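You operate a simulated robot arm through the tools that you are given. There is no shell and no other tool. Be economical: measure what you need, move in short steps, check, and stop when the job is done.

You run a simulated two-armed robot. Do the job below in one go: nothing can be reset, and whatever is moved stays where it is left.

## Task
Wipe up the spill on the wall end office side top with the cloth and put it back.

It is judged by the outcome, as a careful person would: the job done as asked, and still so three seconds after it is handed in. It fails if anything else is knocked over, pushed out of place, dropped, spilled or broken. Flat cloth is picked up by pressing the open fingertips on it (5 to 10 N) and closing them slowly along it; thin cloth reads only 2 to 8 mm in the jaws.

## Robot
Two 7-joint arms with two-finger parallel grippers on one trunk, on a base that drives. Base frame: it is fixed to the floor where the robot stands at the start and does not move with it; the origin is under the middle of the robot, x ahead of it, y to its left, z up. Readings come in m, degrees, newtons and seconds.
The left shoulder is at the start at [0.085, 0.182, 1.015], the right one opposite. With the tool pointing down near the work surface each hand reaches from about 0.32 to 0.76 m from the robot's upright axis, wherever it stands, measured 20 degrees to its own side. Places, roughly: cloth [-2.25, 1.5, 0.75]. Payload 3.91 kg a hand.
The TCP of each hand is the grasp point between the finger pads, 0.03 m short of the fingertips. In the tool frame z runs along the fingers and y along their closing line. The gripper opens to 0.11 m. The fingers are 0.02 m wide and 0.01 m thick; the gripper's body (0.048 by 0.112 m) begins 0.055 m behind the TCP.
Orientation is that of the tool frame in the base frame, as a unit quaternion [w, x, y, z]. With the fingers straight down and closing along the base's y, the tool's x points along the base's -x, its y along +y and its z along -z.

## Interface
- The arms move only by the tool send_rows. It takes "left_motion", "right_motion" or both (then of equal length, played together; a hand with none holds still); each is a list of rows, each a list of 7 numbers: the gripper command, from -1 (fully open) to 1 (shut), values between in proportion, then the shift along the tool's x, y, z in m, then the turn, a rotation vector about the tool's x, y, z in degrees. In form: [[grip, tx, ty, tz, wx, wy, wz], ...]. A call has 1 to 12 rows; each row shifts and turns the commanded pose from where the row before left it, along the tool's axes as they then stand. Each row takes 0.2 s and may step no farther than 0.05 m and 8.6 degrees from the row before; otherwise, or with a gripper value out of range, the whole call is refused. A pose out of reach is approached as far as the arm can. The call stops where the force on the tool passes 40 N (or 10 N more than at its start, if that is more) or the arm is blocked; 0.2 s more then pass. Each finger travels about 0.072 m/s and halts on what it meets, pressing with about 44 N; the grip force reading is that of the motor and also rises with nothing between the fingers. The clock runs only during rows and for 0.2 s after the last one: add rows that do not move to give the fingers time. The reply holds the time, the measured pose of the TCP, the force on the tool along the base axes, the opening and the grip force, in the units named above and with some noise, with the torque about the TCP (base axes, N m) and any sound that the robot's microphone picked up.
- Cameras (640 x 400 px; columns grow to the right, rows downward): "scene" is now at [0.24, 0.0014, 1.1766]; the picture's right is [0.02, -1.00, 0.00], its down [-0.69, -0.02, -0.73] and it looks along [0.72, 0.02, -0.69] (base axes); focal length 264 px, centre (320, 200). "left" rides on the left gripper at [0.072, -0.017, -0.103] in its tool frame; the picture's right is [0.23, 0.97, 0.00], its down [-0.76, 0.18, -0.62] and it looks along [-0.61, 0.14, 0.78] (tool axes); focal length 222 px, centre (320, 200). "right" rides on the right gripper at [0.072, 0.017, -0.103] in its tool frame; the picture's right is [-0.23, 0.97, 0.00], its down [-0.76, -0.18, -0.62] and it looks along [-0.61, -0.14, 0.78] (tool axes); focal length 222 px, centre (320, 200). There is no depth. A picture from a camera that has moved, and an enlarged one, comes with that camera's place and axes in the base frame and with its lens. The place of the scene camera against the robot may be out by one fixed shift of up to 0.012 m in any direction.
- capture(camera): a new picture of that camera. It takes no simulated time.
- move_column(by): slides the trunk up (or, below 0, down) by that many m; the arms and the scene camera ride with it, the base frame stays. It gives what a move gives, with no picture.
- roll_base(legs): drives the robot by 1 to 6 legs, each [ahead, left, turn to the left] in m, m and degrees, along the robot's own axes; the way and the turn of a leg run together, so that a leg with both is an arc; at most 1.5 m and 180 degrees a leg. The arms and the cameras ride along, it lands a little off, and it stops where it bumps. It gives what a move gives.
- turn_head(pan, tilt): turns the head with the scene camera to pan (to the left, within 80 degrees either way) and tilt (down, from -29 to 69), counted from straight ahead of the robot. It gives what a move gives.
- inspect(camera, box): a new picture of the part [left, top, right, bottom] of that camera's present view, enlarged. It takes no simulated time.
- job_done(): hands the job in; it is judged then, once.

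Work in short steps. Places have to be worked out from the pictures, the camera data and where the tool is seen: move nearer, look again, correct. Check each grasp and each placing, and mend what went wrong. You have 135 turns and 106 pictures in all, those below and enlarged ones among them. Open the grippers and draw the arms clear of the work before you hand the job in, unless the task says otherwise; then end with one line.

The tools are called as a command line: name --argument value ..., lists and objects as JSON in quotes. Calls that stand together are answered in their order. send_rows: Moves the arms, as the interface text tells. Its arguments: {"type":"object","properties":{"left_motion":{"type":"array","items":{"type":"array","items":{"type":"number"}}},"right_motion":{"type":"array","items":{"type":"array","items":{"type":"number"}}}},"required":[]} The other tools are called the same way: move_column (by) slides the trunk up or down; roll_base (legs) drives the base; turn_head (pan, tilt) turns the head that bears the scene camera; capture (camera) takes a picture; inspect (camera, box) takes an enlarged picture of a part of a camera's view; job_done () hands the job in.

At the start:

```text
time: 0.0
left_tcp_pos: [0.5305, 0.1748, 0.9838]
left_ee_rot: [0.0, 0.001, 1.0, 0.0]
left_wrist_force: [-0.9, 0.4, 0.5]
left_torque: [-0.05, -0.01, -0.01]
left_opening: 0.1099
left_grasp_force: 0.1
right_tcp_pos: [0.5523, -0.2277, 0.9663]
right_ee_rot: [0.001, -0.001, 1.0, -0.001]
right_wrist_force: [-1.1, -0.5, 0.6]
right_torque: [0.02, 0.0, 0.04]
right_opening: 0.1102
right_grasp_force: 0.0
trunk travel left (down, up): [-0.275, 0.239]
robot x, y, heading: [-0.0004, -0.0005, 0.1]
head pan, tilt: [1.3, 43.5]
```

scene: 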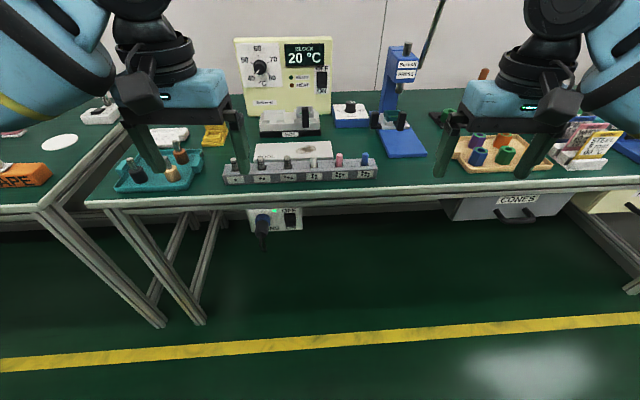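
right: 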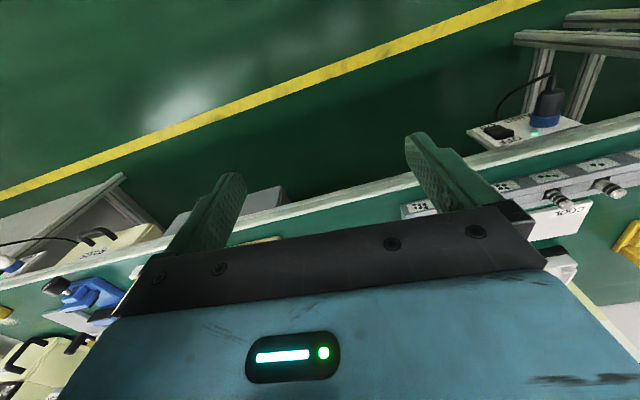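
left: 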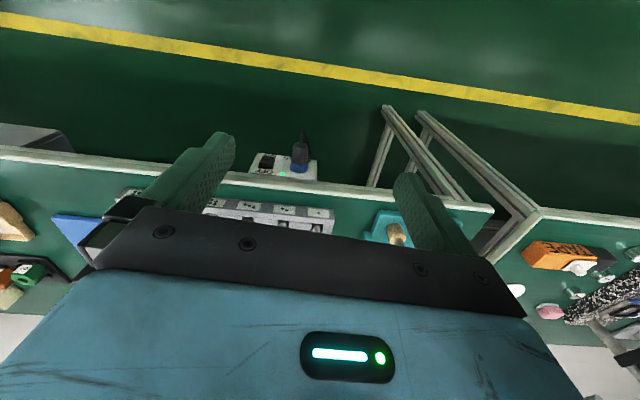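

I'll back away from the bench a little and turn left to look toward the cloth's rough place.

roll_base --legs '[[-0.4, 0, 0], [0, 0, 90]]'

turn_head --pan 40 --tilt 20

capture --camera "scene"

```text
time: 6.3
left_tcp_pos: [-0.5775, 0.5298, 0.9841]
left_ee_rot: [0.0, 0.71, -0.704, 0.0]
left_wrist_force: [-0.2, -0.1, -0.1]
left_torque: [0.0, -0.01, 0.0]
left_opening: 0.1098
left_grasp_force: 0.1
right_tcp_pos: [-0.1751, 0.553, 0.9666]
right_ee_rot: [-0.001, 0.709, -0.705, 0.0]
right_wrist_force: [-0.1, -0.4, 0.5]
right_torque: [0.02, -0.02, 0.04]
right_opening: 0.11
right_grasp_force: 0.0
trunk travel left (down, up): [-0.275, 0.239]
robot x, y, heading: [-0.4, -0.005, 90.2]
head pan, tilt: [1.3, 43.5]
```

```text
time: 7.4
left_tcp_pos: [-0.5783, 0.5296, 0.9835]
left_ee_rot: [0.0, 0.71, -0.704, 0.0]
left_wrist_force: [-0.4, -0.3, 0.3]
left_torque: [0.0, 0.05, 0.03]
left_opening: 0.1099
left_grasp_force: 0.0
right_tcp_pos: [-0.1748, 0.5521, 0.9675]
right_ee_rot: [0.001, 0.709, -0.705, 0.0]
right_wrist_force: [0.5, -0.7, -0.1]
right_torque: [-0.02, 0.0, -0.01]
right_opening: 0.11
right_grasp_force: 0.0
trunk travel left (down, up): [-0.275, 0.239]
robot x, y, heading: [-0.4007, -0.0039, 90.1]
head pan, tilt: [40.0, 20.0]
```

```text
102 pictures are left
camera scene: at [-0.455, 0.2218, 1.2131], right [0.76, 0.65, 0.0], down [0.22, -0.26, -0.94], along [-0.61, 0.72, -0.34], focal length 264 px, centre (320, 200)
```

scene: 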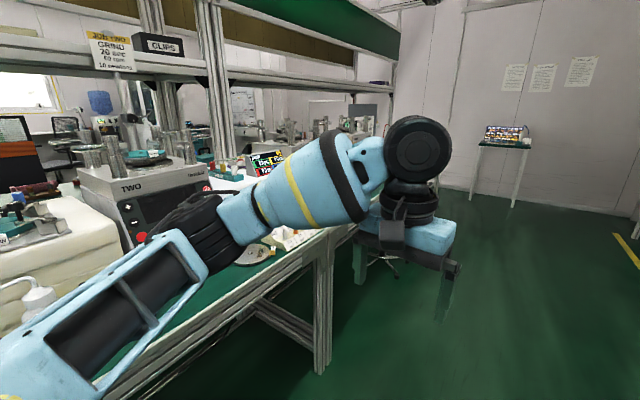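

A bench runs along y at x≈-0.95, ending at y≈0.95. I look around further for the cloth.

turn_head --pan 75 --tilt 20

capture --camera "scene"

turn_head --pan 0 --tilt 20

capture --camera "scene"

```text
time: 8.4
left_tcp_pos: [-0.5782, 0.5287, 0.9842]
left_ee_rot: [0.0, 0.709, -0.705, 0.0]
left_wrist_force: [0.0, -0.5, 0.3]
left_torque: [-0.01, -0.01, 0.01]
left_opening: 0.1098
left_grasp_force: 0.0
right_tcp_pos: [-0.1746, 0.554, 0.9671]
right_ee_rot: [-0.001, 0.709, -0.706, 0.0]
right_wrist_force: [1.0, -0.2, -0.3]
right_torque: [0.0, -0.03, 0.0]
right_opening: 0.1101
right_grasp_force: 0.2
trunk travel left (down, up): [-0.275, 0.239]
robot x, y, heading: [-0.397, 0.0013, 90.1]
head pan, tilt: [75.0, 20.0]
```

```text
101 pictures are left
camera scene: at [-0.4848, 0.1744, 1.2132], right [0.25, 0.97, 0.0], down [0.33, -0.09, -0.94], along [-0.91, 0.24, -0.34], focal length 264 px, centre (320, 200)
```

scene: 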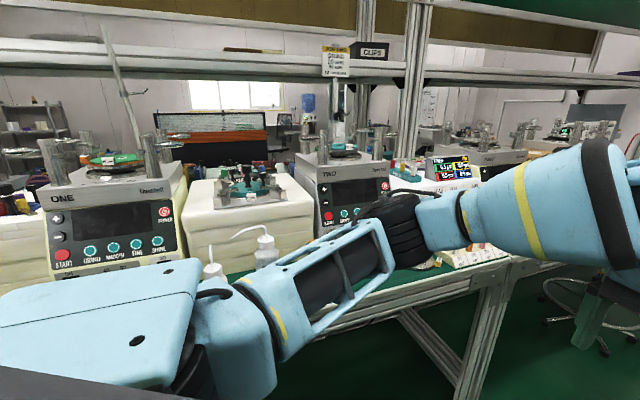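

```text
time: 9.8
left_tcp_pos: [-0.5781, 0.529, 0.9839]
left_ee_rot: [0.0, 0.71, -0.704, 0.0]
left_wrist_force: [-0.5, 0.2, -0.3]
left_torque: [-0.03, 0.02, 0.03]
left_opening: 0.1102
left_grasp_force: 0.1
right_tcp_pos: [-0.1755, 0.5541, 0.9667]
right_ee_rot: [0.0, 0.709, -0.705, 0.0]
right_wrist_force: [-0.8, 0.0, -0.4]
right_torque: [-0.02, 0.0, 0.01]
right_opening: 0.1099
right_grasp_force: 0.1
trunk travel left (down, up): [-0.275, 0.239]
robot x, y, heading: [-0.4, -0.0008, 90.4]
head pan, tilt: [0.0, 20.0]
```

```text
100 pictures are left
camera scene: at [-0.3954, 0.2439, 1.2132], right [1.0, 0.01, 0.0], down [0.0, -0.34, -0.94], along [-0.01, 0.94, -0.34], focal length 264 px, centre (320, 200)
```

scene: 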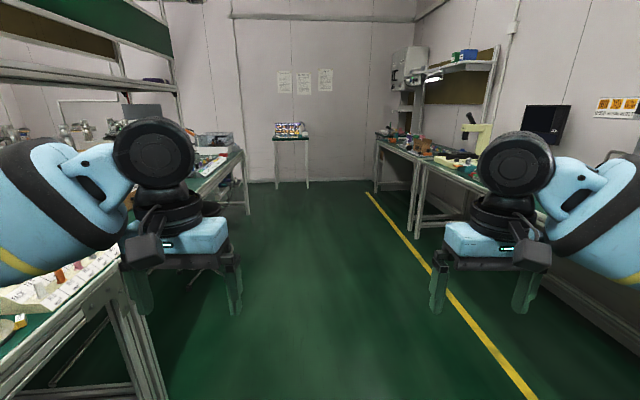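

Two bench pairs stand back to back, with a gap at y≈1–1.5; the cloth is likely on the far (office, -x) side of the second pair. I drive on to look through the gap.

roll_base --legs '[[1.2, -0.1, 0]]'

turn_head --pan 80 --tilt 25

capture --camera "scene"

turn_head --pan 20 --tilt 25

capture --camera "scene"

```text
time: 16.0
left_tcp_pos: [-0.4895, 1.7291, 0.9831]
left_ee_rot: [0.0, 0.711, -0.703, 0.0]
left_wrist_force: [-1.3, -0.5, 0.7]
left_torque: [0.01, 0.01, -0.03]
left_opening: 0.1099
left_grasp_force: 0.1
right_tcp_pos: [-0.086, 1.755, 0.9668]
right_ee_rot: [0.001, 0.71, -0.704, 0.0]
right_wrist_force: [-0.3, 0.7, -0.2]
right_torque: [-0.02, -0.02, -0.02]
right_opening: 0.1098
right_grasp_force: 0.0
trunk travel left (down, up): [-0.275, 0.239]
robot x, y, heading: [-0.3087, 1.1962, 90.5]
head pan, tilt: [0.0, 20.0]
```

```text
time: 17.5
left_tcp_pos: [-0.4889, 1.73, 0.9836]
left_ee_rot: [0.0, 0.711, -0.703, 0.0]
left_wrist_force: [0.3, -0.1, 0.2]
left_torque: [0.03, -0.01, 0.03]
left_opening: 0.1101
left_grasp_force: 0.1
right_tcp_pos: [-0.0867, 1.7562, 0.9661]
right_ee_rot: [0.0, 0.71, -0.704, 0.0]
right_wrist_force: [0.1, -0.2, 0.2]
right_torque: [0.01, -0.02, -0.01]
right_opening: 0.1103
right_grasp_force: 0.0
trunk travel left (down, up): [-0.275, 0.239]
robot x, y, heading: [-0.3065, 1.199, 90.7]
head pan, tilt: [80.0, 25.0]
```

```text
99 pictures are left
camera scene: at [-0.3959, 1.3672, 1.2051], right [0.16, 0.99, 0.0], down [0.42, -0.07, -0.91], along [-0.89, 0.15, -0.42], focal length 264 px, centre (320, 200)
```

scene: 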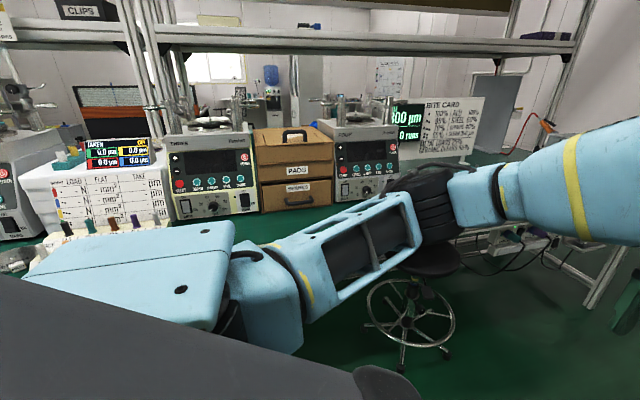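

```text
time: 18.8
left_tcp_pos: [-0.4897, 1.7302, 0.984]
left_ee_rot: [0.0, 0.71, -0.704, -0.001]
left_wrist_force: [0.0, 0.0, -0.4]
left_torque: [-0.01, 0.02, -0.02]
left_opening: 0.1101
left_grasp_force: 0.0
right_tcp_pos: [-0.0853, 1.7553, 0.9658]
right_ee_rot: [-0.001, 0.711, -0.703, 0.0]
right_wrist_force: [-0.1, -0.5, 0.4]
right_torque: [-0.02, -0.03, -0.02]
right_opening: 0.1101
right_grasp_force: 0.0
trunk travel left (down, up): [-0.275, 0.239]
robot x, y, heading: [-0.3094, 1.2018, 90.5]
head pan, tilt: [20.0, 25.0]
```

```text
98 pictures are left
camera scene: at [-0.3375, 1.4383, 1.2051], right [0.94, 0.35, 0.0], down [0.15, -0.4, -0.91], along [-0.32, 0.85, -0.42], focal length 264 px, centre (320, 200)
```

scene: 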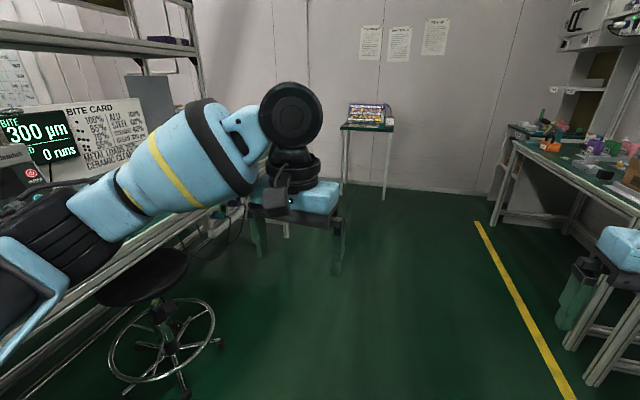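

The double bench ends near y≈2.5 with an aisle before the end wall at y≈4.5. I go round it: ahead to y≈3.2 and turn to face -x.

roll_base --legs '[[1.0, 0, 0], [1.0, 0, 0], [0, 0, 90]]'

turn_head --pan 30 --tilt 25

capture --camera "scene"

turn_head --pan 0 --tilt 25

capture --camera "scene"

```text
time: 32.5
left_tcp_pos: [-0.8607, 3.0082, 0.9843]
left_ee_rot: [0.0, 1.0, -0.001, 0.001]
left_wrist_force: [0.0, 0.4, -0.2]
left_torque: [0.01, 0.01, -0.02]
left_opening: 0.1098
left_grasp_force: 0.1
right_tcp_pos: [-0.8814, 3.4112, 0.9667]
right_ee_rot: [0.0, 1.0, -0.003, 0.0]
right_wrist_force: [0.0, 0.6, -0.5]
right_torque: [0.0, 0.03, -0.02]
right_opening: 0.1099
right_grasp_force: 0.1
trunk travel left (down, up): [-0.275, 0.239]
robot x, y, heading: [-0.3244, 3.1816, 179.7]
head pan, tilt: [20.0, 25.0]
```

```text
time: 33.2
left_tcp_pos: [-0.8596, 3.0088, 0.9831]
left_ee_rot: [0.0, 1.0, -0.002, 0.0]
left_wrist_force: [0.7, 0.1, 0.3]
left_torque: [0.0, 0.0, -0.02]
left_opening: 0.1101
left_grasp_force: 0.0
right_tcp_pos: [-0.8807, 3.4114, 0.9669]
right_ee_rot: [0.0, 1.0, -0.003, 0.0]
right_wrist_force: [0.2, 0.2, 0.8]
right_torque: [0.0, 0.01, -0.01]
right_opening: 0.1102
right_grasp_force: 0.1
trunk travel left (down, up): [-0.275, 0.239]
robot x, y, heading: [-0.3253, 3.18, 179.8]
head pan, tilt: [30.0, 25.0]
```

```text
97 pictures are left
camera scene: at [-0.5547, 3.135, 1.2051], right [-0.5, 0.87, 0.0], down [0.37, 0.21, -0.91], along [-0.79, -0.45, -0.42], focal length 264 px, centre (320, 200)
```

scene: 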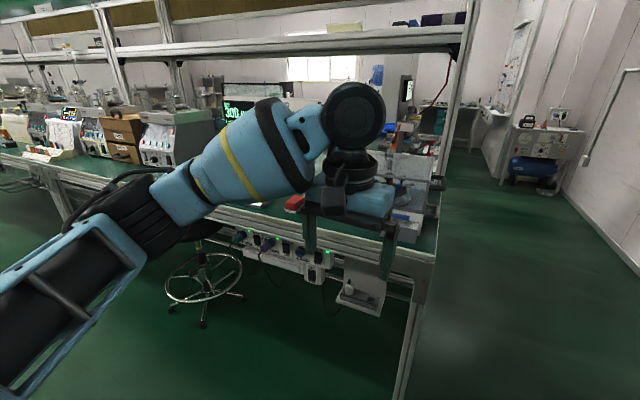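

```text
time: 34.1
left_tcp_pos: [-0.8594, 3.0084, 0.9846]
left_ee_rot: [-0.001, 1.0, -0.002, 0.0]
left_wrist_force: [-0.1, 0.1, 0.3]
left_torque: [0.02, -0.02, 0.0]
left_opening: 0.1099
left_grasp_force: 0.1
right_tcp_pos: [-0.8812, 3.4113, 0.9669]
right_ee_rot: [0.0, 1.0, -0.003, -0.001]
right_wrist_force: [-0.4, 1.7, 0.0]
right_torque: [-0.02, 0.0, 0.02]
right_opening: 0.11
right_grasp_force: 0.2
trunk travel left (down, up): [-0.275, 0.239]
robot x, y, heading: [-0.3273, 3.1805, 179.9]
head pan, tilt: [0.0, 25.0]
```

```text
96 pictures are left
camera scene: at [-0.5668, 3.181, 1.2051], right [0.0, 1.0, 0.0], down [0.42, 0.0, -0.91], along [-0.91, 0.0, -0.42], focal length 264 px, centre (320, 200)
```

scene: 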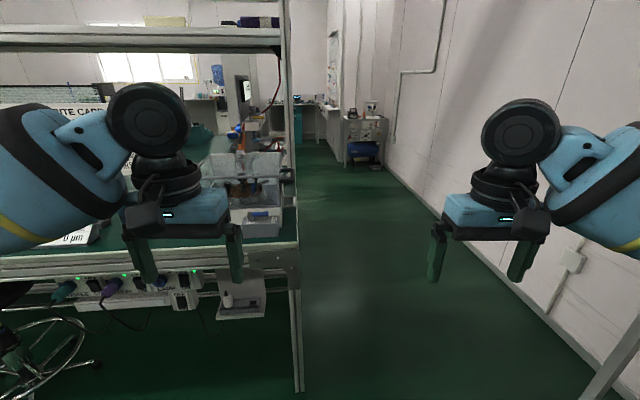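

The bench end is at y≈3.1, the wall at 4.4, with a small table (x -1.1..-0.6) starting at y≈4.1. I raise the trunk so the elbows clear things, then drive along y≈3.6 past the bench end.

move_column --by 0.2

roll_base --legs '[[0, -0.41, 0], [1.4, 0, 0], [1.2, 0, 0]]'

turn_head --pan 60 --tilt 25

capture --camera "scene"

turn_head --pan 0 --tilt 25

capture --camera "scene"

```text
time: 36.3
left_tcp_pos: [-0.8604, 3.0071, 1.1835]
left_ee_rot: [-0.001, 1.0, -0.001, 0.0]
left_wrist_force: [0.3, 1.1, -0.7]
left_torque: [-0.06, -0.01, 0.0]
left_opening: 0.1099
left_grasp_force: 0.0
right_tcp_pos: [-0.8814, 3.411, 1.1654]
right_ee_rot: [0.001, 1.0, -0.001, 0.001]
right_wrist_force: [0.3, 0.3, -1.6]
right_torque: [0.02, 0.01, 0.0]
right_opening: 0.11
right_grasp_force: 0.0
trunk travel left (down, up): [-0.475, 0.039]
robot x, y, heading: [-0.3268, 3.1797, 179.6]
head pan, tilt: [0.0, 25.0]
```

```text
time: 52.8
left_tcp_pos: [-3.4628, 3.4005, 1.1839]
left_ee_rot: [0.001, 1.0, 0.004, -0.001]
left_wrist_force: [0.7, -0.4, 0.2]
left_torque: [-0.01, -0.01, 0.03]
left_opening: 0.1101
left_grasp_force: 0.2
right_tcp_pos: [-3.4873, 3.8018, 1.1675]
right_ee_rot: [0.001, 1.0, 0.002, 0.0]
right_wrist_force: [0.6, 0.4, -0.1]
right_torque: [-0.01, -0.01, 0.01]
right_opening: 0.1099
right_grasp_force: 0.1
trunk travel left (down, up): [-0.475, 0.039]
robot x, y, heading: [-2.9339, 3.5768, -179.4]
head pan, tilt: [0.0, 25.0]
```

```text
time: 54.0
left_tcp_pos: [-3.4649, 3.399, 1.1842]
left_ee_rot: [0.0, 1.0, 0.004, 0.0]
left_wrist_force: [-0.8, -1.1, 0.2]
left_torque: [0.02, -0.02, -0.01]
left_opening: 0.1099
left_grasp_force: 0.1
right_tcp_pos: [-3.4878, 3.8033, 1.167]
right_ee_rot: [-0.001, 1.0, 0.003, 0.0]
right_wrist_force: [-0.4, -0.5, -0.2]
right_torque: [0.05, -0.03, 0.03]
right_opening: 0.1103
right_grasp_force: 0.1
trunk travel left (down, up): [-0.475, 0.039]
robot x, y, heading: [-2.934, 3.5762, -179.7]
head pan, tilt: [60.0, 25.0]
```

```text
95 pictures are left
camera scene: at [-3.0348, 3.4968, 1.4262], right [-0.87, 0.5, 0.0], down [0.21, 0.37, -0.91], along [-0.45, -0.79, -0.42], focal length 264 px, centre (320, 200)
```

scene: 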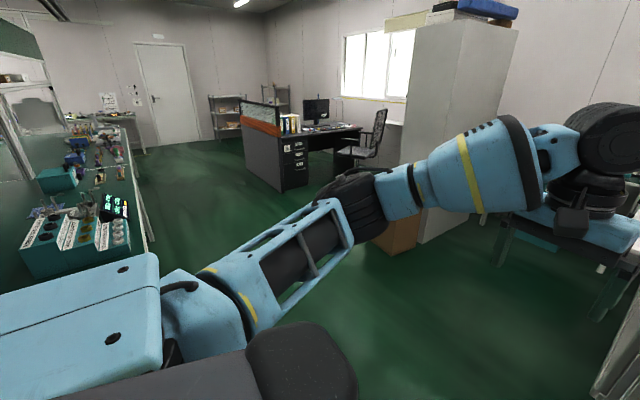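

```text
time: 55.4
left_tcp_pos: [-3.4631, 3.3996, 1.1843]
left_ee_rot: [-0.001, 1.0, 0.003, 0.0]
left_wrist_force: [0.5, -0.1, -0.8]
left_torque: [0.04, 0.01, 0.03]
left_opening: 0.11
left_grasp_force: 0.0
right_tcp_pos: [-3.4883, 3.8025, 1.1679]
right_ee_rot: [0.001, 1.0, 0.003, 0.001]
right_wrist_force: [0.7, -0.3, 0.0]
right_torque: [0.02, 0.04, 0.04]
right_opening: 0.1101
right_grasp_force: 0.0
trunk travel left (down, up): [-0.475, 0.039]
robot x, y, heading: [-2.931, 3.574, -179.8]
head pan, tilt: [0.0, 25.0]
```

```text
94 pictures are left
camera scene: at [-3.0813, 3.5762, 1.4262], right [-0.01, 1.0, 0.0], down [0.42, 0.0, -0.91], along [-0.91, -0.01, -0.42], focal length 264 px, centre (320, 200)
```

scene: 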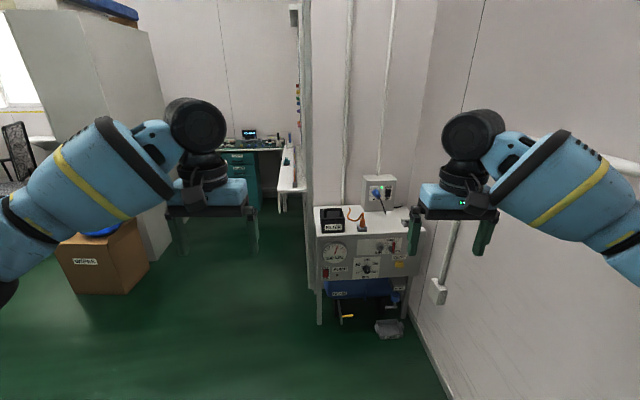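

The office side is open floor; its bench edge is near x≈-2.65. I turn to heading -90 and drive to about (-3.35, 1.7), then turn to face the bench from a distance.

roll_base --legs '[[0.45, 0, 0], [0, 0, 90], [1.0, 0, 0], [0.9, 0, 0], [0, 0, 90]]'

turn_head --pan 0 --tilt 40

capture --camera "scene"

```text
time: 74.8
left_tcp_pos: [-2.8548, 1.8597, 1.1843]
left_ee_rot: [-0.001, -0.004, 1.0, 0.001]
left_wrist_force: [-0.3, -0.1, 0.3]
left_torque: [-0.01, 0.0, 0.01]
left_opening: 0.1102
left_grasp_force: 0.0
right_tcp_pos: [-2.8284, 1.4569, 1.1666]
right_ee_rot: [-0.001, -0.004, 1.0, 0.0]
right_wrist_force: [0.0, 1.5, -0.3]
right_torque: [0.01, -0.02, -0.02]
right_opening: 0.1101
right_grasp_force: 0.0
trunk travel left (down, up): [-0.475, 0.039]
robot x, y, heading: [-3.3837, 1.6795, 0.5]
head pan, tilt: [0.0, 25.0]
```

```text
time: 75.6
left_tcp_pos: [-2.8533, 1.8603, 1.1843]
left_ee_rot: [0.0, -0.004, 1.0, 0.0]
left_wrist_force: [-1.4, -0.5, -0.1]
left_torque: [0.02, 0.0, 0.0]
left_opening: 0.1099
left_grasp_force: 0.0
right_tcp_pos: [-2.829, 1.4574, 1.1657]
right_ee_rot: [-0.001, -0.003, 1.0, 0.0]
right_wrist_force: [0.2, -0.1, -0.9]
right_torque: [-0.01, -0.01, -0.01]
right_opening: 0.11
right_grasp_force: 0.0
trunk travel left (down, up): [-0.475, 0.039]
robot x, y, heading: [-3.382, 1.6791, 0.6]
head pan, tilt: [0.0, 40.0]
```

```text
93 pictures are left
camera scene: at [-3.2317, 1.6809, 1.403], right [0.01, -1.0, 0.0], down [-0.64, -0.01, -0.77], along [0.77, 0.01, -0.64], focal length 264 px, centre (320, 200)
```

scene: 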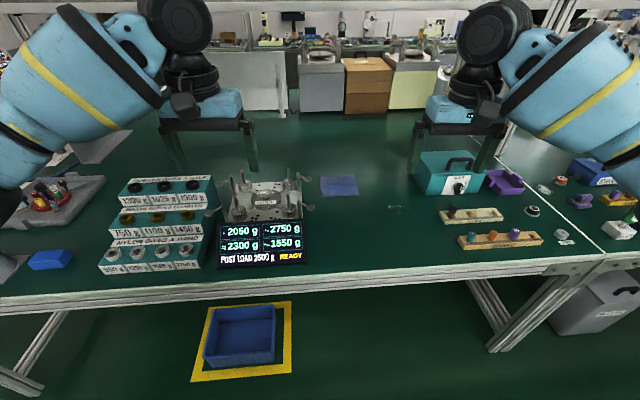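

The blue cloth lies at about (339,186) px; something faint near (395,208) may be the spill. I enlarge.

inspect --camera "scene" --box '[300, 150, 460, 250]'

inspect --camera "scene" --box '[400, 130, 640, 280]'

```text
4.00 times, centred on (380, 200) of scene
camera zoom: at [-3.2317, 1.6809, 1.403], right [0.01, -1.0, 0.0], down [-0.64, -0.01, -0.77], along [0.77, 0.01, -0.64], focal length 1057 px, centre (80, 200)
```

zoom: 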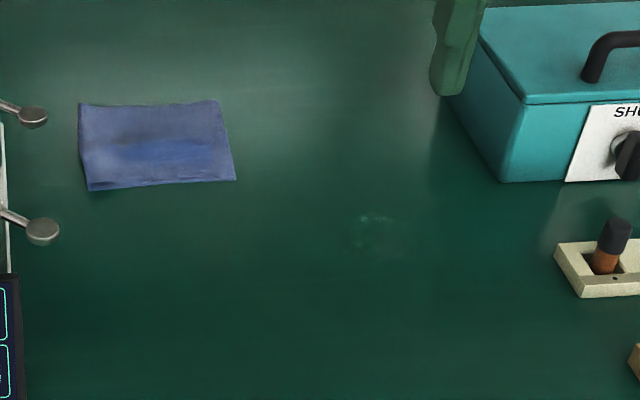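

```text
2.67 times, centred on (520, 205) of scene
camera zoom: at [-3.2317, 1.6809, 1.403], right [0.01, -1.0, 0.0], down [-0.64, -0.01, -0.77], along [0.77, 0.01, -0.64], focal length 704 px, centre (-213, 187)
```

zoom: 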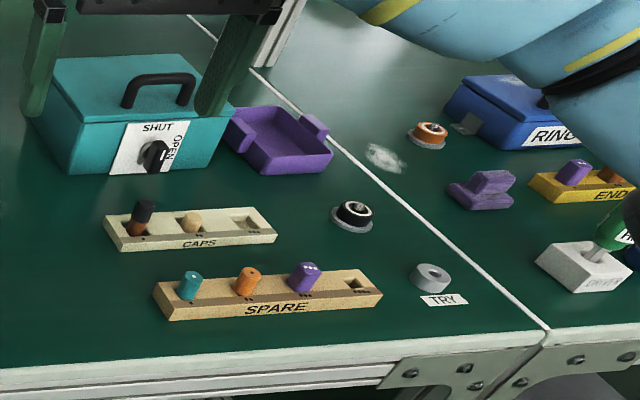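

There's a faint clear patch on this (wall end) top, and a whitish one past the seam on the next top. Before deciding I look at the rest of this top toward the wall.

turn_head --pan 40 --tilt 35

capture --camera "scene"

turn_head --pan -40 --tilt 35

capture --camera "scene"

```text
time: 76.7
left_tcp_pos: [-2.8534, 1.8607, 1.1844]
left_ee_rot: [0.0, -0.005, 1.0, 0.0]
left_wrist_force: [0.9, -0.3, 0.1]
left_torque: [-0.04, -0.01, -0.02]
left_opening: 0.11
left_grasp_force: 0.1
right_tcp_pos: [-2.8274, 1.4558, 1.1664]
right_ee_rot: [0.001, -0.004, 1.0, 0.0]
right_wrist_force: [-0.1, -0.4, 1.1]
right_torque: [-0.06, 0.02, -0.01]
right_opening: 0.1099
right_grasp_force: 0.0
trunk travel left (down, up): [-0.475, 0.039]
robot x, y, heading: [-3.3872, 1.6785, 0.3]
head pan, tilt: [40.0, 35.0]
```

```text
90 pictures are left
camera scene: at [-3.2496, 1.7373, 1.4105], right [0.65, -0.76, 0.0], down [-0.44, -0.37, -0.82], along [0.62, 0.53, -0.57], focal length 264 px, centre (320, 200)
```

scene: 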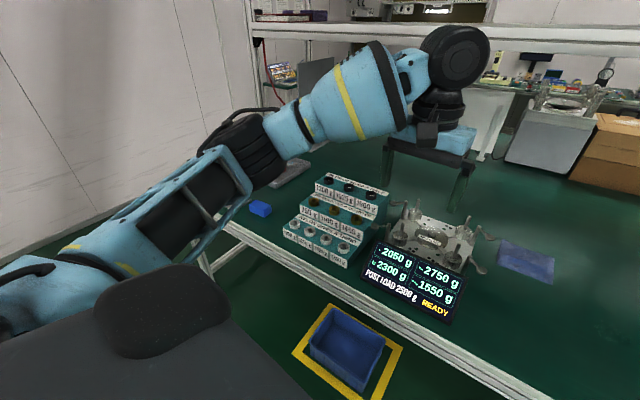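

```text
time: 78.2
left_tcp_pos: [-2.8527, 1.8597, 1.1839]
left_ee_rot: [0.0, -0.004, 1.0, 0.0]
left_wrist_force: [-0.5, 0.3, 0.1]
left_torque: [-0.03, -0.03, -0.02]
left_opening: 0.11
left_grasp_force: 0.1
right_tcp_pos: [-2.8281, 1.4567, 1.1664]
right_ee_rot: [0.0, -0.003, 1.0, 0.001]
right_wrist_force: [0.1, -0.8, 0.0]
right_torque: [-0.03, 0.01, -0.02]
right_opening: 0.1102
right_grasp_force: 0.0
trunk travel left (down, up): [-0.475, 0.039]
robot x, y, heading: [-3.3798, 1.6809, 0.3]
head pan, tilt: [-40.0, 35.0]
```

```text
89 pictures are left
camera scene: at [-3.2487, 1.6243, 1.4105], right [-0.64, -0.77, 0.0], down [-0.44, 0.36, -0.82], along [0.63, -0.52, -0.57], focal length 264 px, centre (320, 200)
```

scene: 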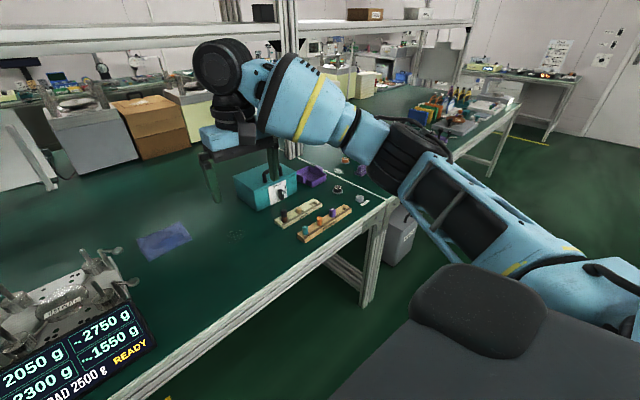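

This top is the wall end one; its spill is the faint patch at about (-2.49, 1.41), cloth centre about (-2.36, 1.61), edge x≈-2.77. I drive up to about (-3.05, 1.6), clear of the bin on the floor.

roll_base --legs '[[0, -0.08, 0], [0.32, 0, 0]]'

turn_head --pan -5 --tilt 50

capture --camera "scene"

capture --camera "right"

```text
time: 81.3
left_tcp_pos: [-2.5348, 1.7813, 1.1845]
left_ee_rot: [0.0, -0.004, 1.0, 0.0]
left_wrist_force: [0.1, 0.2, -0.5]
left_torque: [-0.06, -0.03, 0.04]
left_opening: 0.1101
left_grasp_force: 0.1
right_tcp_pos: [-2.5094, 1.3792, 1.1663]
right_ee_rot: [0.0, -0.004, 1.0, 0.0]
right_wrist_force: [0.6, -0.5, 0.0]
right_torque: [-0.01, 0.0, 0.0]
right_opening: 0.1097
right_grasp_force: 0.1
trunk travel left (down, up): [-0.475, 0.039]
robot x, y, heading: [-3.0638, 1.5995, 0.4]
head pan, tilt: [-40.0, 35.0]
```

```text
time: 82.3
left_tcp_pos: [-2.5343, 1.7815, 1.1842]
left_ee_rot: [0.0, -0.004, 1.0, -0.001]
left_wrist_force: [0.3, -1.1, 0.0]
left_torque: [0.01, 0.01, 0.04]
left_opening: 0.11
left_grasp_force: 0.1
right_tcp_pos: [-2.5106, 1.379, 1.1666]
right_ee_rot: [0.0, -0.003, 1.0, 0.001]
right_wrist_force: [-0.3, -0.4, 0.4]
right_torque: [0.01, 0.02, -0.01]
right_opening: 0.1101
right_grasp_force: 0.1
trunk travel left (down, up): [-0.475, 0.039]
robot x, y, heading: [-3.0609, 1.6039, 0.1]
head pan, tilt: [-5.0, 50.0]
```

```text
88 pictures are left
camera scene: at [-2.9204, 1.597, 1.3888], right [-0.08, -1.0, 0.0], down [-0.76, 0.06, -0.64], along [0.64, -0.05, -0.77], focal length 264 px, centre (320, 200)
```

scene: 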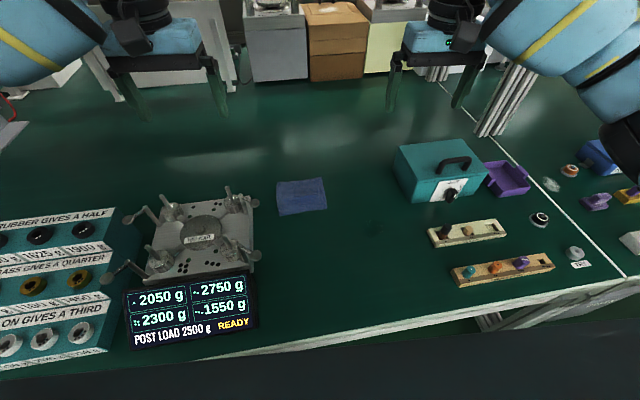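

```text
87 pictures are left
camera right: at [-2.5828, 1.396, 1.2705], right [0.22, 0.98, 0.0], down [0.76, -0.17, 0.62], along [0.61, -0.14, -0.78], focal length 222 px, centre (320, 200)
```

right: 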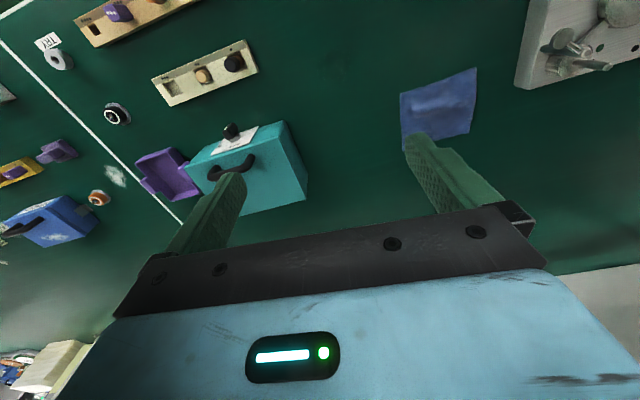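

Both cameras agree: cloth centre ≈(-2.37, 1.615). I enlarge the spill area.

inspect --camera "scene" --box '[270, 150, 430, 250]'

inspect --camera "right" --box '[260, 20, 500, 170]'

```text
4.00 times, centred on (350, 200) of scene
camera zoom: at [-2.9204, 1.597, 1.3888], right [-0.08, -1.0, 0.0], down [-0.76, 0.06, -0.64], along [0.64, -0.05, -0.77], focal length 1057 px, centre (200, 200)
```

zoom: 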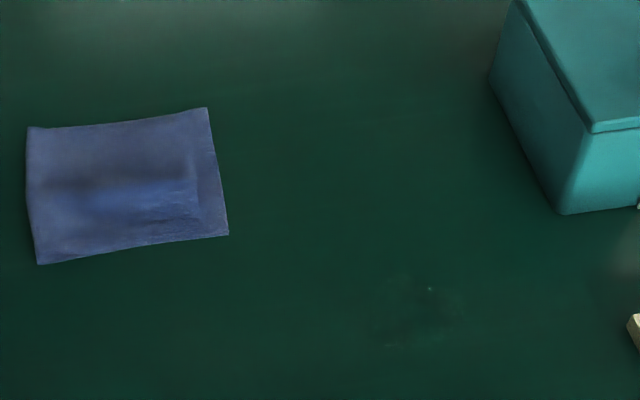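

```text
2.67 times, centred on (380, 95) of right
camera zoom: at [-2.5828, 1.396, 1.2705], right [0.22, 0.98, 0.0], down [0.76, -0.17, 0.62], along [0.61, -0.14, -0.78], focal length 592 px, centre (160, 480)
```

zoom: 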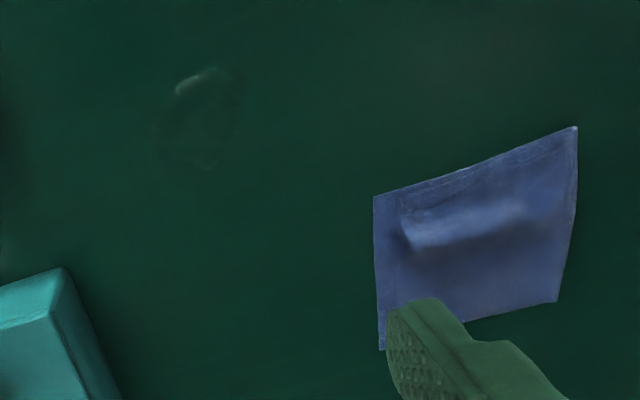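

Spill centre is ≈(-2.51, 1.41), about 9 cm across; the cloth has a low ridge along y, so I'll pinch it with the fingers closing along x. First I turn the right hand by -90° and move the left hand up and away.

send_rows --left_motion '[[-1, 0.01, 0.014, -0.015, 0, 0, 0], [-1, 0.01, 0.014, -0.015, 0, 0, 0], [-1, 0.01, 0.014, -0.015, 0, 0, 0], [-1, 0.01, 0.014, -0.015, 0, 0, 0], [-1, 0.01, 0.014, -0.015, 0, 0, 0], [-1, 0.01, 0.014, -0.015, 0, 0, 0], [-1, 0.01, 0.014, -0.015, 0, 0, 0], [-1, 0.01, 0.014, -0.015, 0, 0, 0], [-1, 0.01, 0.014, -0.015, 0, 0, 0], [-1, 0.01, 0.014, -0.015, 0, 0, 0], [-1, 0.01, 0.014, -0.015, 0, 0, 0], [-1, 0, 0, 0, 0, 0, 0]]' --right_motion '[[-1, 0, 0, 0, 0, 0, -8.2], [-1, 0, 0, 0, 0, 0, -8.2], [-1, 0, 0, 0, 0, 0, -8.2], [-1, 0, 0, 0, 0, 0, -8.2], [-1, 0, 0, 0, 0, 0, -8.2], [-1, 0, 0, 0, 0, 0, -8.2], [-1, 0, 0, 0, 0, 0, -8.2], [-1, 0, 0, 0, 0, 0, -8.2], [-1, 0, 0, 0, 0, 0, -8.2], [-1, 0, 0, 0, 0, 0, -8.2], [-1, 0, 0, 0, 0, 0, -8.0], [-1, 0, 0, 0, 0, 0, 0]]'

```text
time: 84.9
left_tcp_pos: [-2.6454, 1.9347, 1.3481]
left_ee_rot: [0.0, -0.004, 1.0, 0.0]
left_wrist_force: [-0.4, -0.3, 0.1]
left_torque: [0.0, -0.01, -0.01]
left_opening: 0.1102
left_grasp_force: 0.1
right_tcp_pos: [-2.5076, 1.3777, 1.1678]
right_ee_rot: [-0.001, 0.71, -0.704, 0.0]
right_wrist_force: [-0.1, -0.3, 0.7]
right_torque: [0.0, 0.01, 0.03]
right_opening: 0.1099
right_grasp_force: 0.1
trunk travel left (down, up): [-0.475, 0.039]
robot x, y, heading: [-3.0625, 1.6047, 0.5]
head pan, tilt: [-5.0, 50.0]
```

Rotation fine (tool x = -y, tool y = -x). Moving over the cloth and lowering the trunk 0.2 m.

send_rows --right_motion '[[-1, -0.0395, -0.023, 0, 0, 0, 0], [-1, -0.0395, -0.023, 0, 0, 0, 0], [-1, -0.0395, -0.023, 0, 0, 0, 0], [-1, -0.0395, -0.023, 0, 0, 0, 0], [-1, -0.0395, -0.023, 0, 0, 0, 0], [-1, -0.0395, -0.023, 0, 0, 0, 0], [-1, 0, 0, 0, 0, 0, 0]]'

move_column --by -0.2

capture --camera "right"

capture --camera "scene"

```text
time: 86.5
left_tcp_pos: [-2.6451, 1.9342, 1.3483]
left_ee_rot: [0.0, -0.004, 1.0, 0.0]
left_wrist_force: [-0.2, 0.7, 0.1]
left_torque: [0.0, 0.02, 0.01]
left_opening: 0.11
left_grasp_force: 0.1
right_tcp_pos: [-2.4358, 1.5662, 1.1601]
right_ee_rot: [-0.001, 0.709, -0.705, 0.0]
right_wrist_force: [0.4, -0.5, -0.5]
right_torque: [0.03, -0.01, -0.04]
right_opening: 0.1098
right_grasp_force: 0.1
right hand out of reach, approached as far as the arm can: row 4, 5, 6
trunk travel left (down, up): [-0.475, 0.039]
robot x, y, heading: [-3.0639, 1.6057, 0.5]
head pan, tilt: [-5.0, 50.0]
```

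```text
time: 88.7
left_tcp_pos: [-2.6053, 1.9351, 1.0951]
left_ee_rot: [-0.074, -0.004, 0.997, -0.002]
left_wrist_force: [0.2, -0.5, -0.7]
left_torque: [-0.02, 0.01, 0.01]
left_opening: 0.1099
left_grasp_force: 0.0
right_tcp_pos: [-2.436, 1.5664, 0.9596]
right_ee_rot: [-0.001, 0.71, -0.705, 0.0]
right_wrist_force: [0.8, -0.7, -0.1]
right_torque: [0.01, -0.01, -0.01]
right_opening: 0.1098
right_grasp_force: 0.1
trunk travel left (down, up): [-0.275, 0.239]
robot x, y, heading: [-3.0645, 1.6036, 0.7]
head pan, tilt: [-5.0, 50.0]
```

```text
84 pictures are left
camera right: at [-2.4536, 1.4951, 1.064], right [-0.98, 0.22, 0.0], down [0.17, 0.76, 0.62], along [0.14, 0.61, -0.78], focal length 222 px, centre (320, 200)
```

right: 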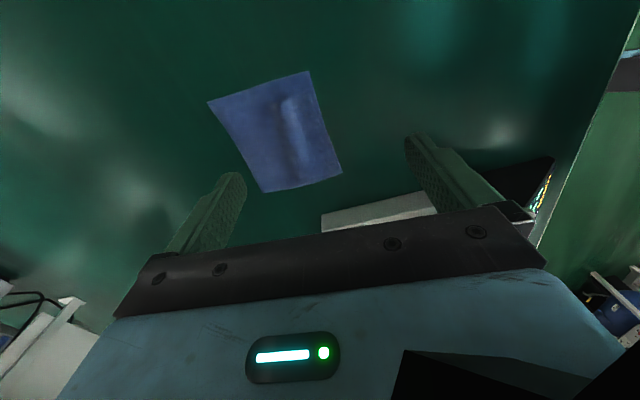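

```text
83 pictures are left
camera scene: at [-2.8296, 1.5977, 1.1677], right [-0.08, -1.0, 0.0], down [-0.76, 0.06, -0.64], along [0.64, -0.05, -0.77], focal length 264 px, centre (320, 200)
```

scene: 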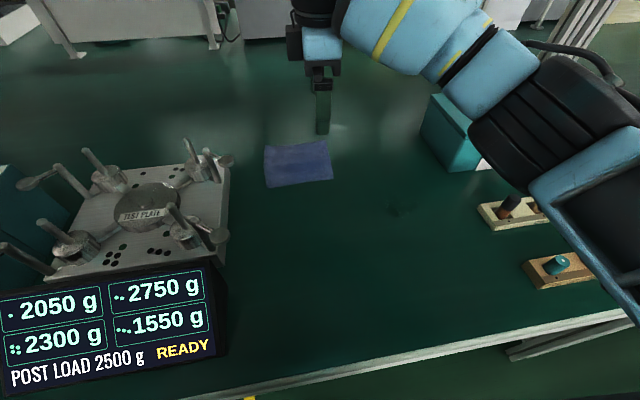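

The right hand falls short straight ahead. I move the right hand back to the right, then turn the base 15° left and go 0.06 m nearer so the cloth lies on the right arm's side.

send_rows --right_motion '[[-1, 0.04, 0, 0, 0, 0, 0], [-1, 0.04, 0, 0, 0, 0, 0], [-1, 0.04, 0, 0, 0, 0, 0], [-1, 0.04, 0, 0, 0, 0, 0], [-1, 0, 0, 0, 0, 0, 0]]'

roll_base --legs '[[0.06, 0, 0], [0, 0, 15]]'

capture --camera "scene"

```text
time: 89.9
left_tcp_pos: [-2.6065, 1.9357, 1.0962]
left_ee_rot: [-0.075, -0.003, 0.997, -0.001]
left_wrist_force: [0.1, -0.3, 0.5]
left_torque: [-0.03, 0.01, 0.0]
left_opening: 0.1099
left_grasp_force: 0.0
right_tcp_pos: [-2.4351, 1.4066, 0.9581]
right_ee_rot: [0.0, 0.71, -0.704, -0.001]
right_wrist_force: [-0.8, 0.2, -0.2]
right_torque: [-0.01, 0.01, 0.01]
right_opening: 0.1101
right_grasp_force: 0.0
trunk travel left (down, up): [-0.275, 0.239]
robot x, y, heading: [-3.0634, 1.6015, 0.1]
head pan, tilt: [-5.0, 50.0]
```

```text
time: 91.7
left_tcp_pos: [-2.6454, 2.0414, 1.0957]
left_ee_rot: [-0.074, -0.133, 0.988, -0.011]
left_wrist_force: [-0.3, -0.4, 0.2]
left_torque: [-0.02, 0.02, -0.02]
left_opening: 0.11
left_grasp_force: 0.1
right_tcp_pos: [-2.3455, 1.5762, 0.958]
right_ee_rot: [0.0, 0.795, -0.607, 0.0]
right_wrist_force: [-0.2, 0.3, 0.1]
right_torque: [0.01, 0.02, 0.01]
right_opening: 0.1101
right_grasp_force: 0.0
trunk travel left (down, up): [-0.275, 0.239]
robot x, y, heading: [-3.0043, 1.6052, 15.5]
head pan, tilt: [-5.0, 50.0]
```

```text
82 pictures are left
camera scene: at [-2.7757, 1.6572, 1.1676], right [0.18, -0.98, 0.0], down [-0.75, -0.14, -0.64], along [0.63, 0.11, -0.77], focal length 264 px, centre (320, 200)
```

scene: 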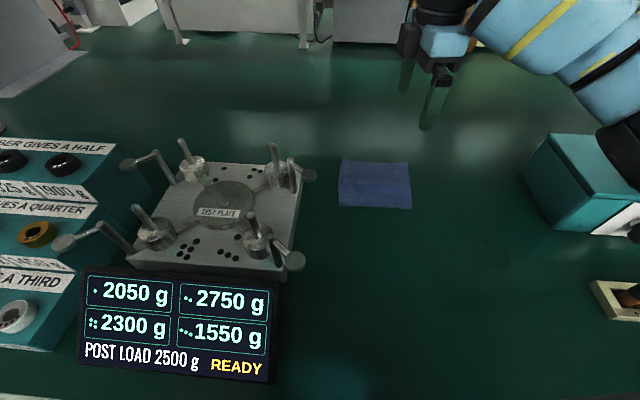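

Cloth centre recomputed ≈(-2.365, 1.608), 14×15 cm, square to the axes. I square up the right hand over it and come down to tips ≈0.83, then check.

send_rows --right_motion '[[-1, 0, 0, 0, 0, 0, 7.65], [-1, 0, 0, 0, 0, 0, 7.65], [-1, -0.016, 0.01, 0.02, 0, 0, 0], [-1, -0.016, 0.01, 0.03, 0, 0, 0], [-1, 0, 0, 0.03, 0, 0, 0], [-1, 0, 0, 0.02, 0, 0, 0], [-1, 0, 0, 0, 0, 0, 0]]'

capture --camera "scene"

capture --camera "right"

```text
time: 93.3
left_tcp_pos: [-2.6461, 2.0418, 1.0964]
left_ee_rot: [-0.074, -0.132, 0.988, -0.01]
left_wrist_force: [-0.5, 0.7, 0.0]
left_torque: [-0.02, -0.04, 0.0]
left_opening: 0.1101
left_grasp_force: 0.1
right_tcp_pos: [-2.3662, 1.6086, 0.8581]
right_ee_rot: [0.0, 0.707, -0.707, 0.0]
right_wrist_force: [-1.0, -0.2, 0.4]
right_torque: [0.01, -0.02, -0.02]
right_opening: 0.1098
right_grasp_force: 0.0
trunk travel left (down, up): [-0.275, 0.239]
robot x, y, heading: [-3.0041, 1.6032, 15.2]
head pan, tilt: [-5.0, 50.0]
```

```text
81 pictures are left
camera scene: at [-2.7757, 1.657, 1.1676], right [0.18, -0.98, 0.0], down [-0.75, -0.14, -0.64], along [0.63, 0.11, -0.77], focal length 264 px, centre (320, 200)
```

scene: 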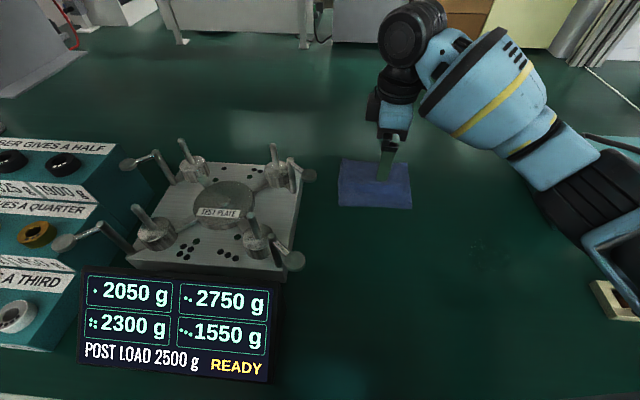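

```text
80 pictures are left
camera right: at [-2.3835, 1.5358, 0.9617], right [-0.97, 0.23, 0.0], down [0.18, 0.76, 0.62], along [0.14, 0.61, -0.78], focal length 222 px, centre (320, 200)
```

right: 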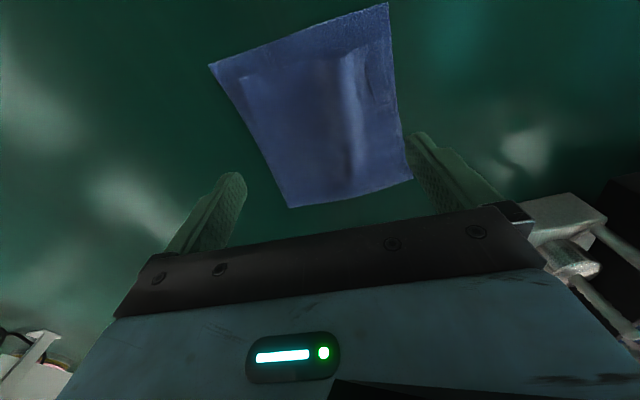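

Wrist camera puts the cloth centre at (-2.365, 1.598); I shift 1 cm and descend to tips ≈0.768.

send_rows --right_motion '[[-1, 0.009, 0, 0.02, 0, 0, 0], [-1, 0, 0, 0.02, 0, 0, 0], [-1, 0, 0, 0.02, 0, 0, 0], [-1, 0, 0, 0, 0, 0, 0]]'

send_rows --right_motion '[[-1, 0, 0, 0.004, 0, 0, 0], [-1, 0, 0, 0.004, 0, 0, 0], [-1, 0, 0, 0, 0, 0, 0]]'

```text
time: 94.3
left_tcp_pos: [-2.6462, 2.0423, 1.0958]
left_ee_rot: [-0.074, -0.133, 0.988, -0.011]
left_wrist_force: [0.4, -0.2, -0.4]
left_torque: [0.0, 0.01, -0.01]
left_opening: 0.11
left_grasp_force: 0.0
right_tcp_pos: [-2.3648, 1.5982, 0.7972]
right_ee_rot: [0.0, -0.707, 0.708, 0.0]
right_wrist_force: [-1.4, 0.8, 0.3]
right_torque: [0.0, -0.01, -0.04]
right_opening: 0.11
right_grasp_force: 0.0
trunk travel left (down, up): [-0.275, 0.239]
robot x, y, heading: [-3.003, 1.6056, 15.2]
head pan, tilt: [-5.0, 50.0]
```

```text
time: 95.1
left_tcp_pos: [-2.6461, 2.0409, 1.0964]
left_ee_rot: [-0.073, -0.132, 0.989, -0.011]
left_wrist_force: [0.0, 0.0, -0.6]
left_torque: [0.03, -0.01, 0.01]
left_opening: 0.11
left_grasp_force: 0.1
right_tcp_pos: [-2.3649, 1.598, 0.7929]
right_ee_rot: [0.002, -0.706, 0.708, 0.0]
right_wrist_force: [0.6, -2.0, 14.4]
right_torque: [-0.03, 0.84, 0.12]
right_opening: 0.1097
right_grasp_force: 0.0
trunk travel left (down, up): [-0.275, 0.239]
robot x, y, heading: [-3.0016, 1.6032, 15.2]
head pan, tilt: [-5.0, 50.0]
```

Contact at tips ≈0.763, 14 N mostly on the -x finger. I ease off a little and tilt 1° to share the load.

send_rows --right_motion '[[-1, 0, 0, -0.0015, -1, 0, 0], [-1, 0, 0, 0, 0, 0, 0]]'

```text
time: 95.7
left_tcp_pos: [-2.6459, 2.0421, 1.0958]
left_ee_rot: [-0.073, -0.133, 0.988, -0.011]
left_wrist_force: [-0.8, -0.5, 0.8]
left_torque: [0.02, 0.0, -0.02]
left_opening: 0.11
left_grasp_force: 0.0
right_tcp_pos: [-2.3663, 1.5974, 0.7926]
right_ee_rot: [-0.006, -0.706, 0.708, 0.006]
right_wrist_force: [1.2, -0.9, 8.8]
right_torque: [-0.09, -0.54, -0.06]
right_opening: 0.1102
right_grasp_force: 0.0
trunk travel left (down, up): [-0.275, 0.239]
robot x, y, heading: [-3.0025, 1.6037, 15.3]
head pan, tilt: [-5.0, 50.0]
```

Load now slightly on the other finger, 8.8 N total; half the tilt back and close slowly over 12 rows.

send_rows --right_motion '[[-0.9, 0, 0, 0, 0.4, 0, 0], [-0.75, 0, 0, 0, 0, 0, 0], [-0.6, 0, 0, 0, 0, 0, 0], [-0.45, 0, 0, 0, 0, 0, 0], [-0.3, 0, 0, 0, 0, 0, 0], [-0.15, 0, 0, 0, 0, 0, 0], [0, 0, 0, 0, 0, 0, 0], [0.2, 0, 0, 0, 0, 0, 0], [0.4, 0, 0, 0, 0, 0, 0], [0.6, 0, 0, 0, 0, 0, 0], [0.8, 0, 0, 0, 0, 0, 0], [1, 0, 0, 0, 0, 0, 0]]'

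capture --camera "right"

inspect --camera "scene" --box '[290, 100, 450, 250]'

```text
time: 98.3
left_tcp_pos: [-2.6469, 2.0413, 1.0958]
left_ee_rot: [-0.074, -0.133, 0.988, -0.01]
left_wrist_force: [0.3, 0.6, 0.5]
left_torque: [0.02, -0.02, -0.02]
left_opening: 0.1098
left_grasp_force: 0.0
right_tcp_pos: [-2.3661, 1.5986, 0.7931]
right_ee_rot: [0.004, 0.707, -0.707, -0.003]
right_wrist_force: [-1.3, 0.3, 5.1]
right_torque: [0.03, 0.06, 0.03]
right_opening: 0.0047
right_grasp_force: 43.8
trunk travel left (down, up): [-0.275, 0.239]
robot x, y, heading: [-3.0022, 1.6008, 15.3]
head pan, tilt: [-5.0, 50.0]
```

```text
79 pictures are left
camera right: at [-2.3825, 1.5267, 0.8963], right [-0.97, 0.23, 0.01], down [0.18, 0.76, 0.62], along [0.13, 0.61, -0.78], focal length 222 px, centre (320, 200)
```

right: 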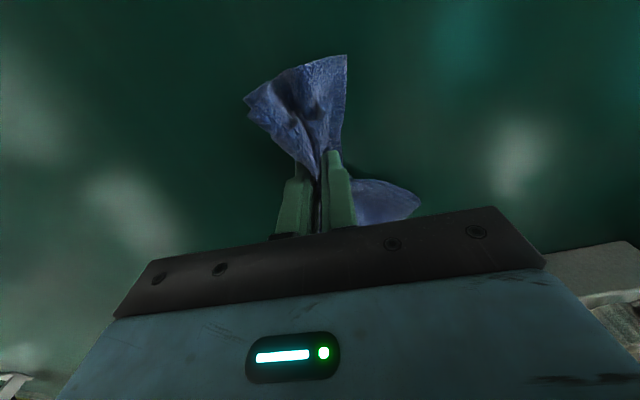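

```text
2.67 times, centred on (370, 175) of scene
camera zoom: at [-2.7761, 1.657, 1.1677], right [0.18, -0.98, 0.0], down [-0.75, -0.14, -0.64], along [0.63, 0.11, -0.77], focal length 704 px, centre (187, 267)
```

zoom: 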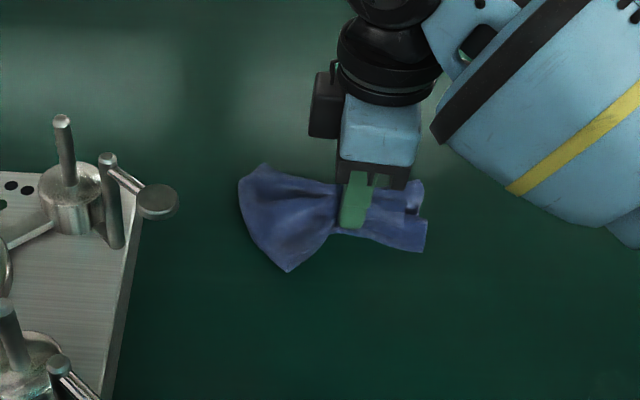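

Firm grasp (4.7 mm, bow-tie along y). I lift 6 cm and check it comes along.

send_rows --right_motion '[[1, 0, 0, -0.02, 0.6, 0, 0], [1, 0, 0, -0.02, 0, 0, 0], [1, 0, 0, -0.02, 0, 0, 0], [1, 0.03, 0.012, 0, 0, 0, 0], [1, 0.04, 0.016, 0, 0, 0, 0], [1, 0.04, 0.016, 0, 0, 0, 0], [1, 0.04, 0.016, 0, 0, 0, 0], [1, 0.04, 0.015, 0, 0, 0, 0], [1, 0, 0, 0, 0, 0, 0]]'

capture --camera "scene"

capture --camera "right"

```text
time: 100.3
left_tcp_pos: [-2.6453, 2.0417, 1.0955]
left_ee_rot: [-0.074, -0.134, 0.988, -0.01]
left_wrist_force: [0.3, 0.0, -0.3]
left_torque: [0.0, 0.03, -0.02]
left_opening: 0.1102
left_grasp_force: 0.1
right_tcp_pos: [-2.4399, 1.4087, 0.8519]
right_ee_rot: [0.0, -0.707, 0.707, 0.0]
right_wrist_force: [0.5, 0.1, -0.1]
right_torque: [0.02, 0.01, 0.0]
right_opening: 0.0045
right_grasp_force: 43.9
trunk travel left (down, up): [-0.275, 0.239]
robot x, y, heading: [-3.0008, 1.6057, 15.2]
head pan, tilt: [-5.0, 50.0]
```

```text
77 pictures are left
camera scene: at [-2.7754, 1.6575, 1.1675], right [0.18, -0.98, 0.0], down [-0.75, -0.14, -0.64], along [0.63, 0.11, -0.77], focal length 264 px, centre (320, 200)
```

scene: 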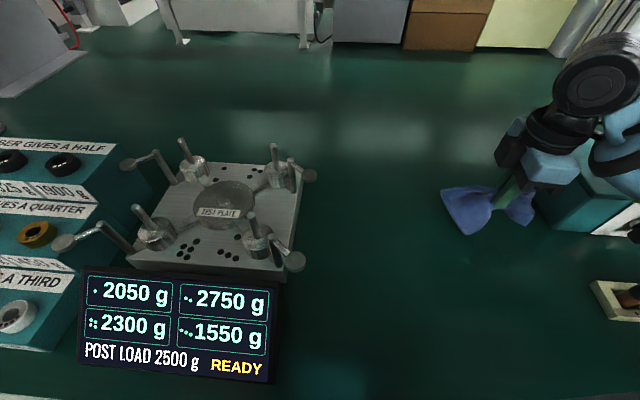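

```text
76 pictures are left
camera right: at [-2.4581, 1.3374, 0.9556], right [-0.97, 0.23, 0.0], down [0.18, 0.76, 0.62], along [0.14, 0.61, -0.78], focal length 222 px, centre (320, 200)
```

right: 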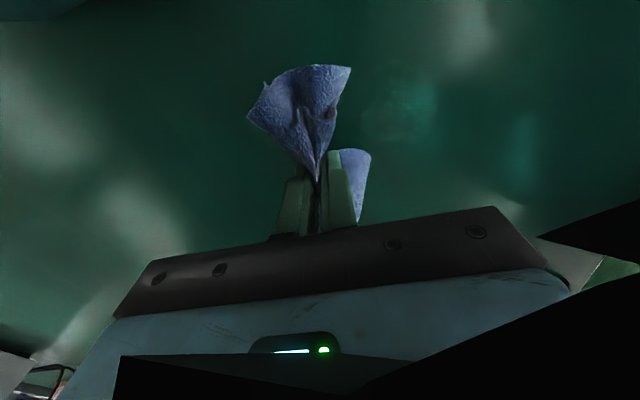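

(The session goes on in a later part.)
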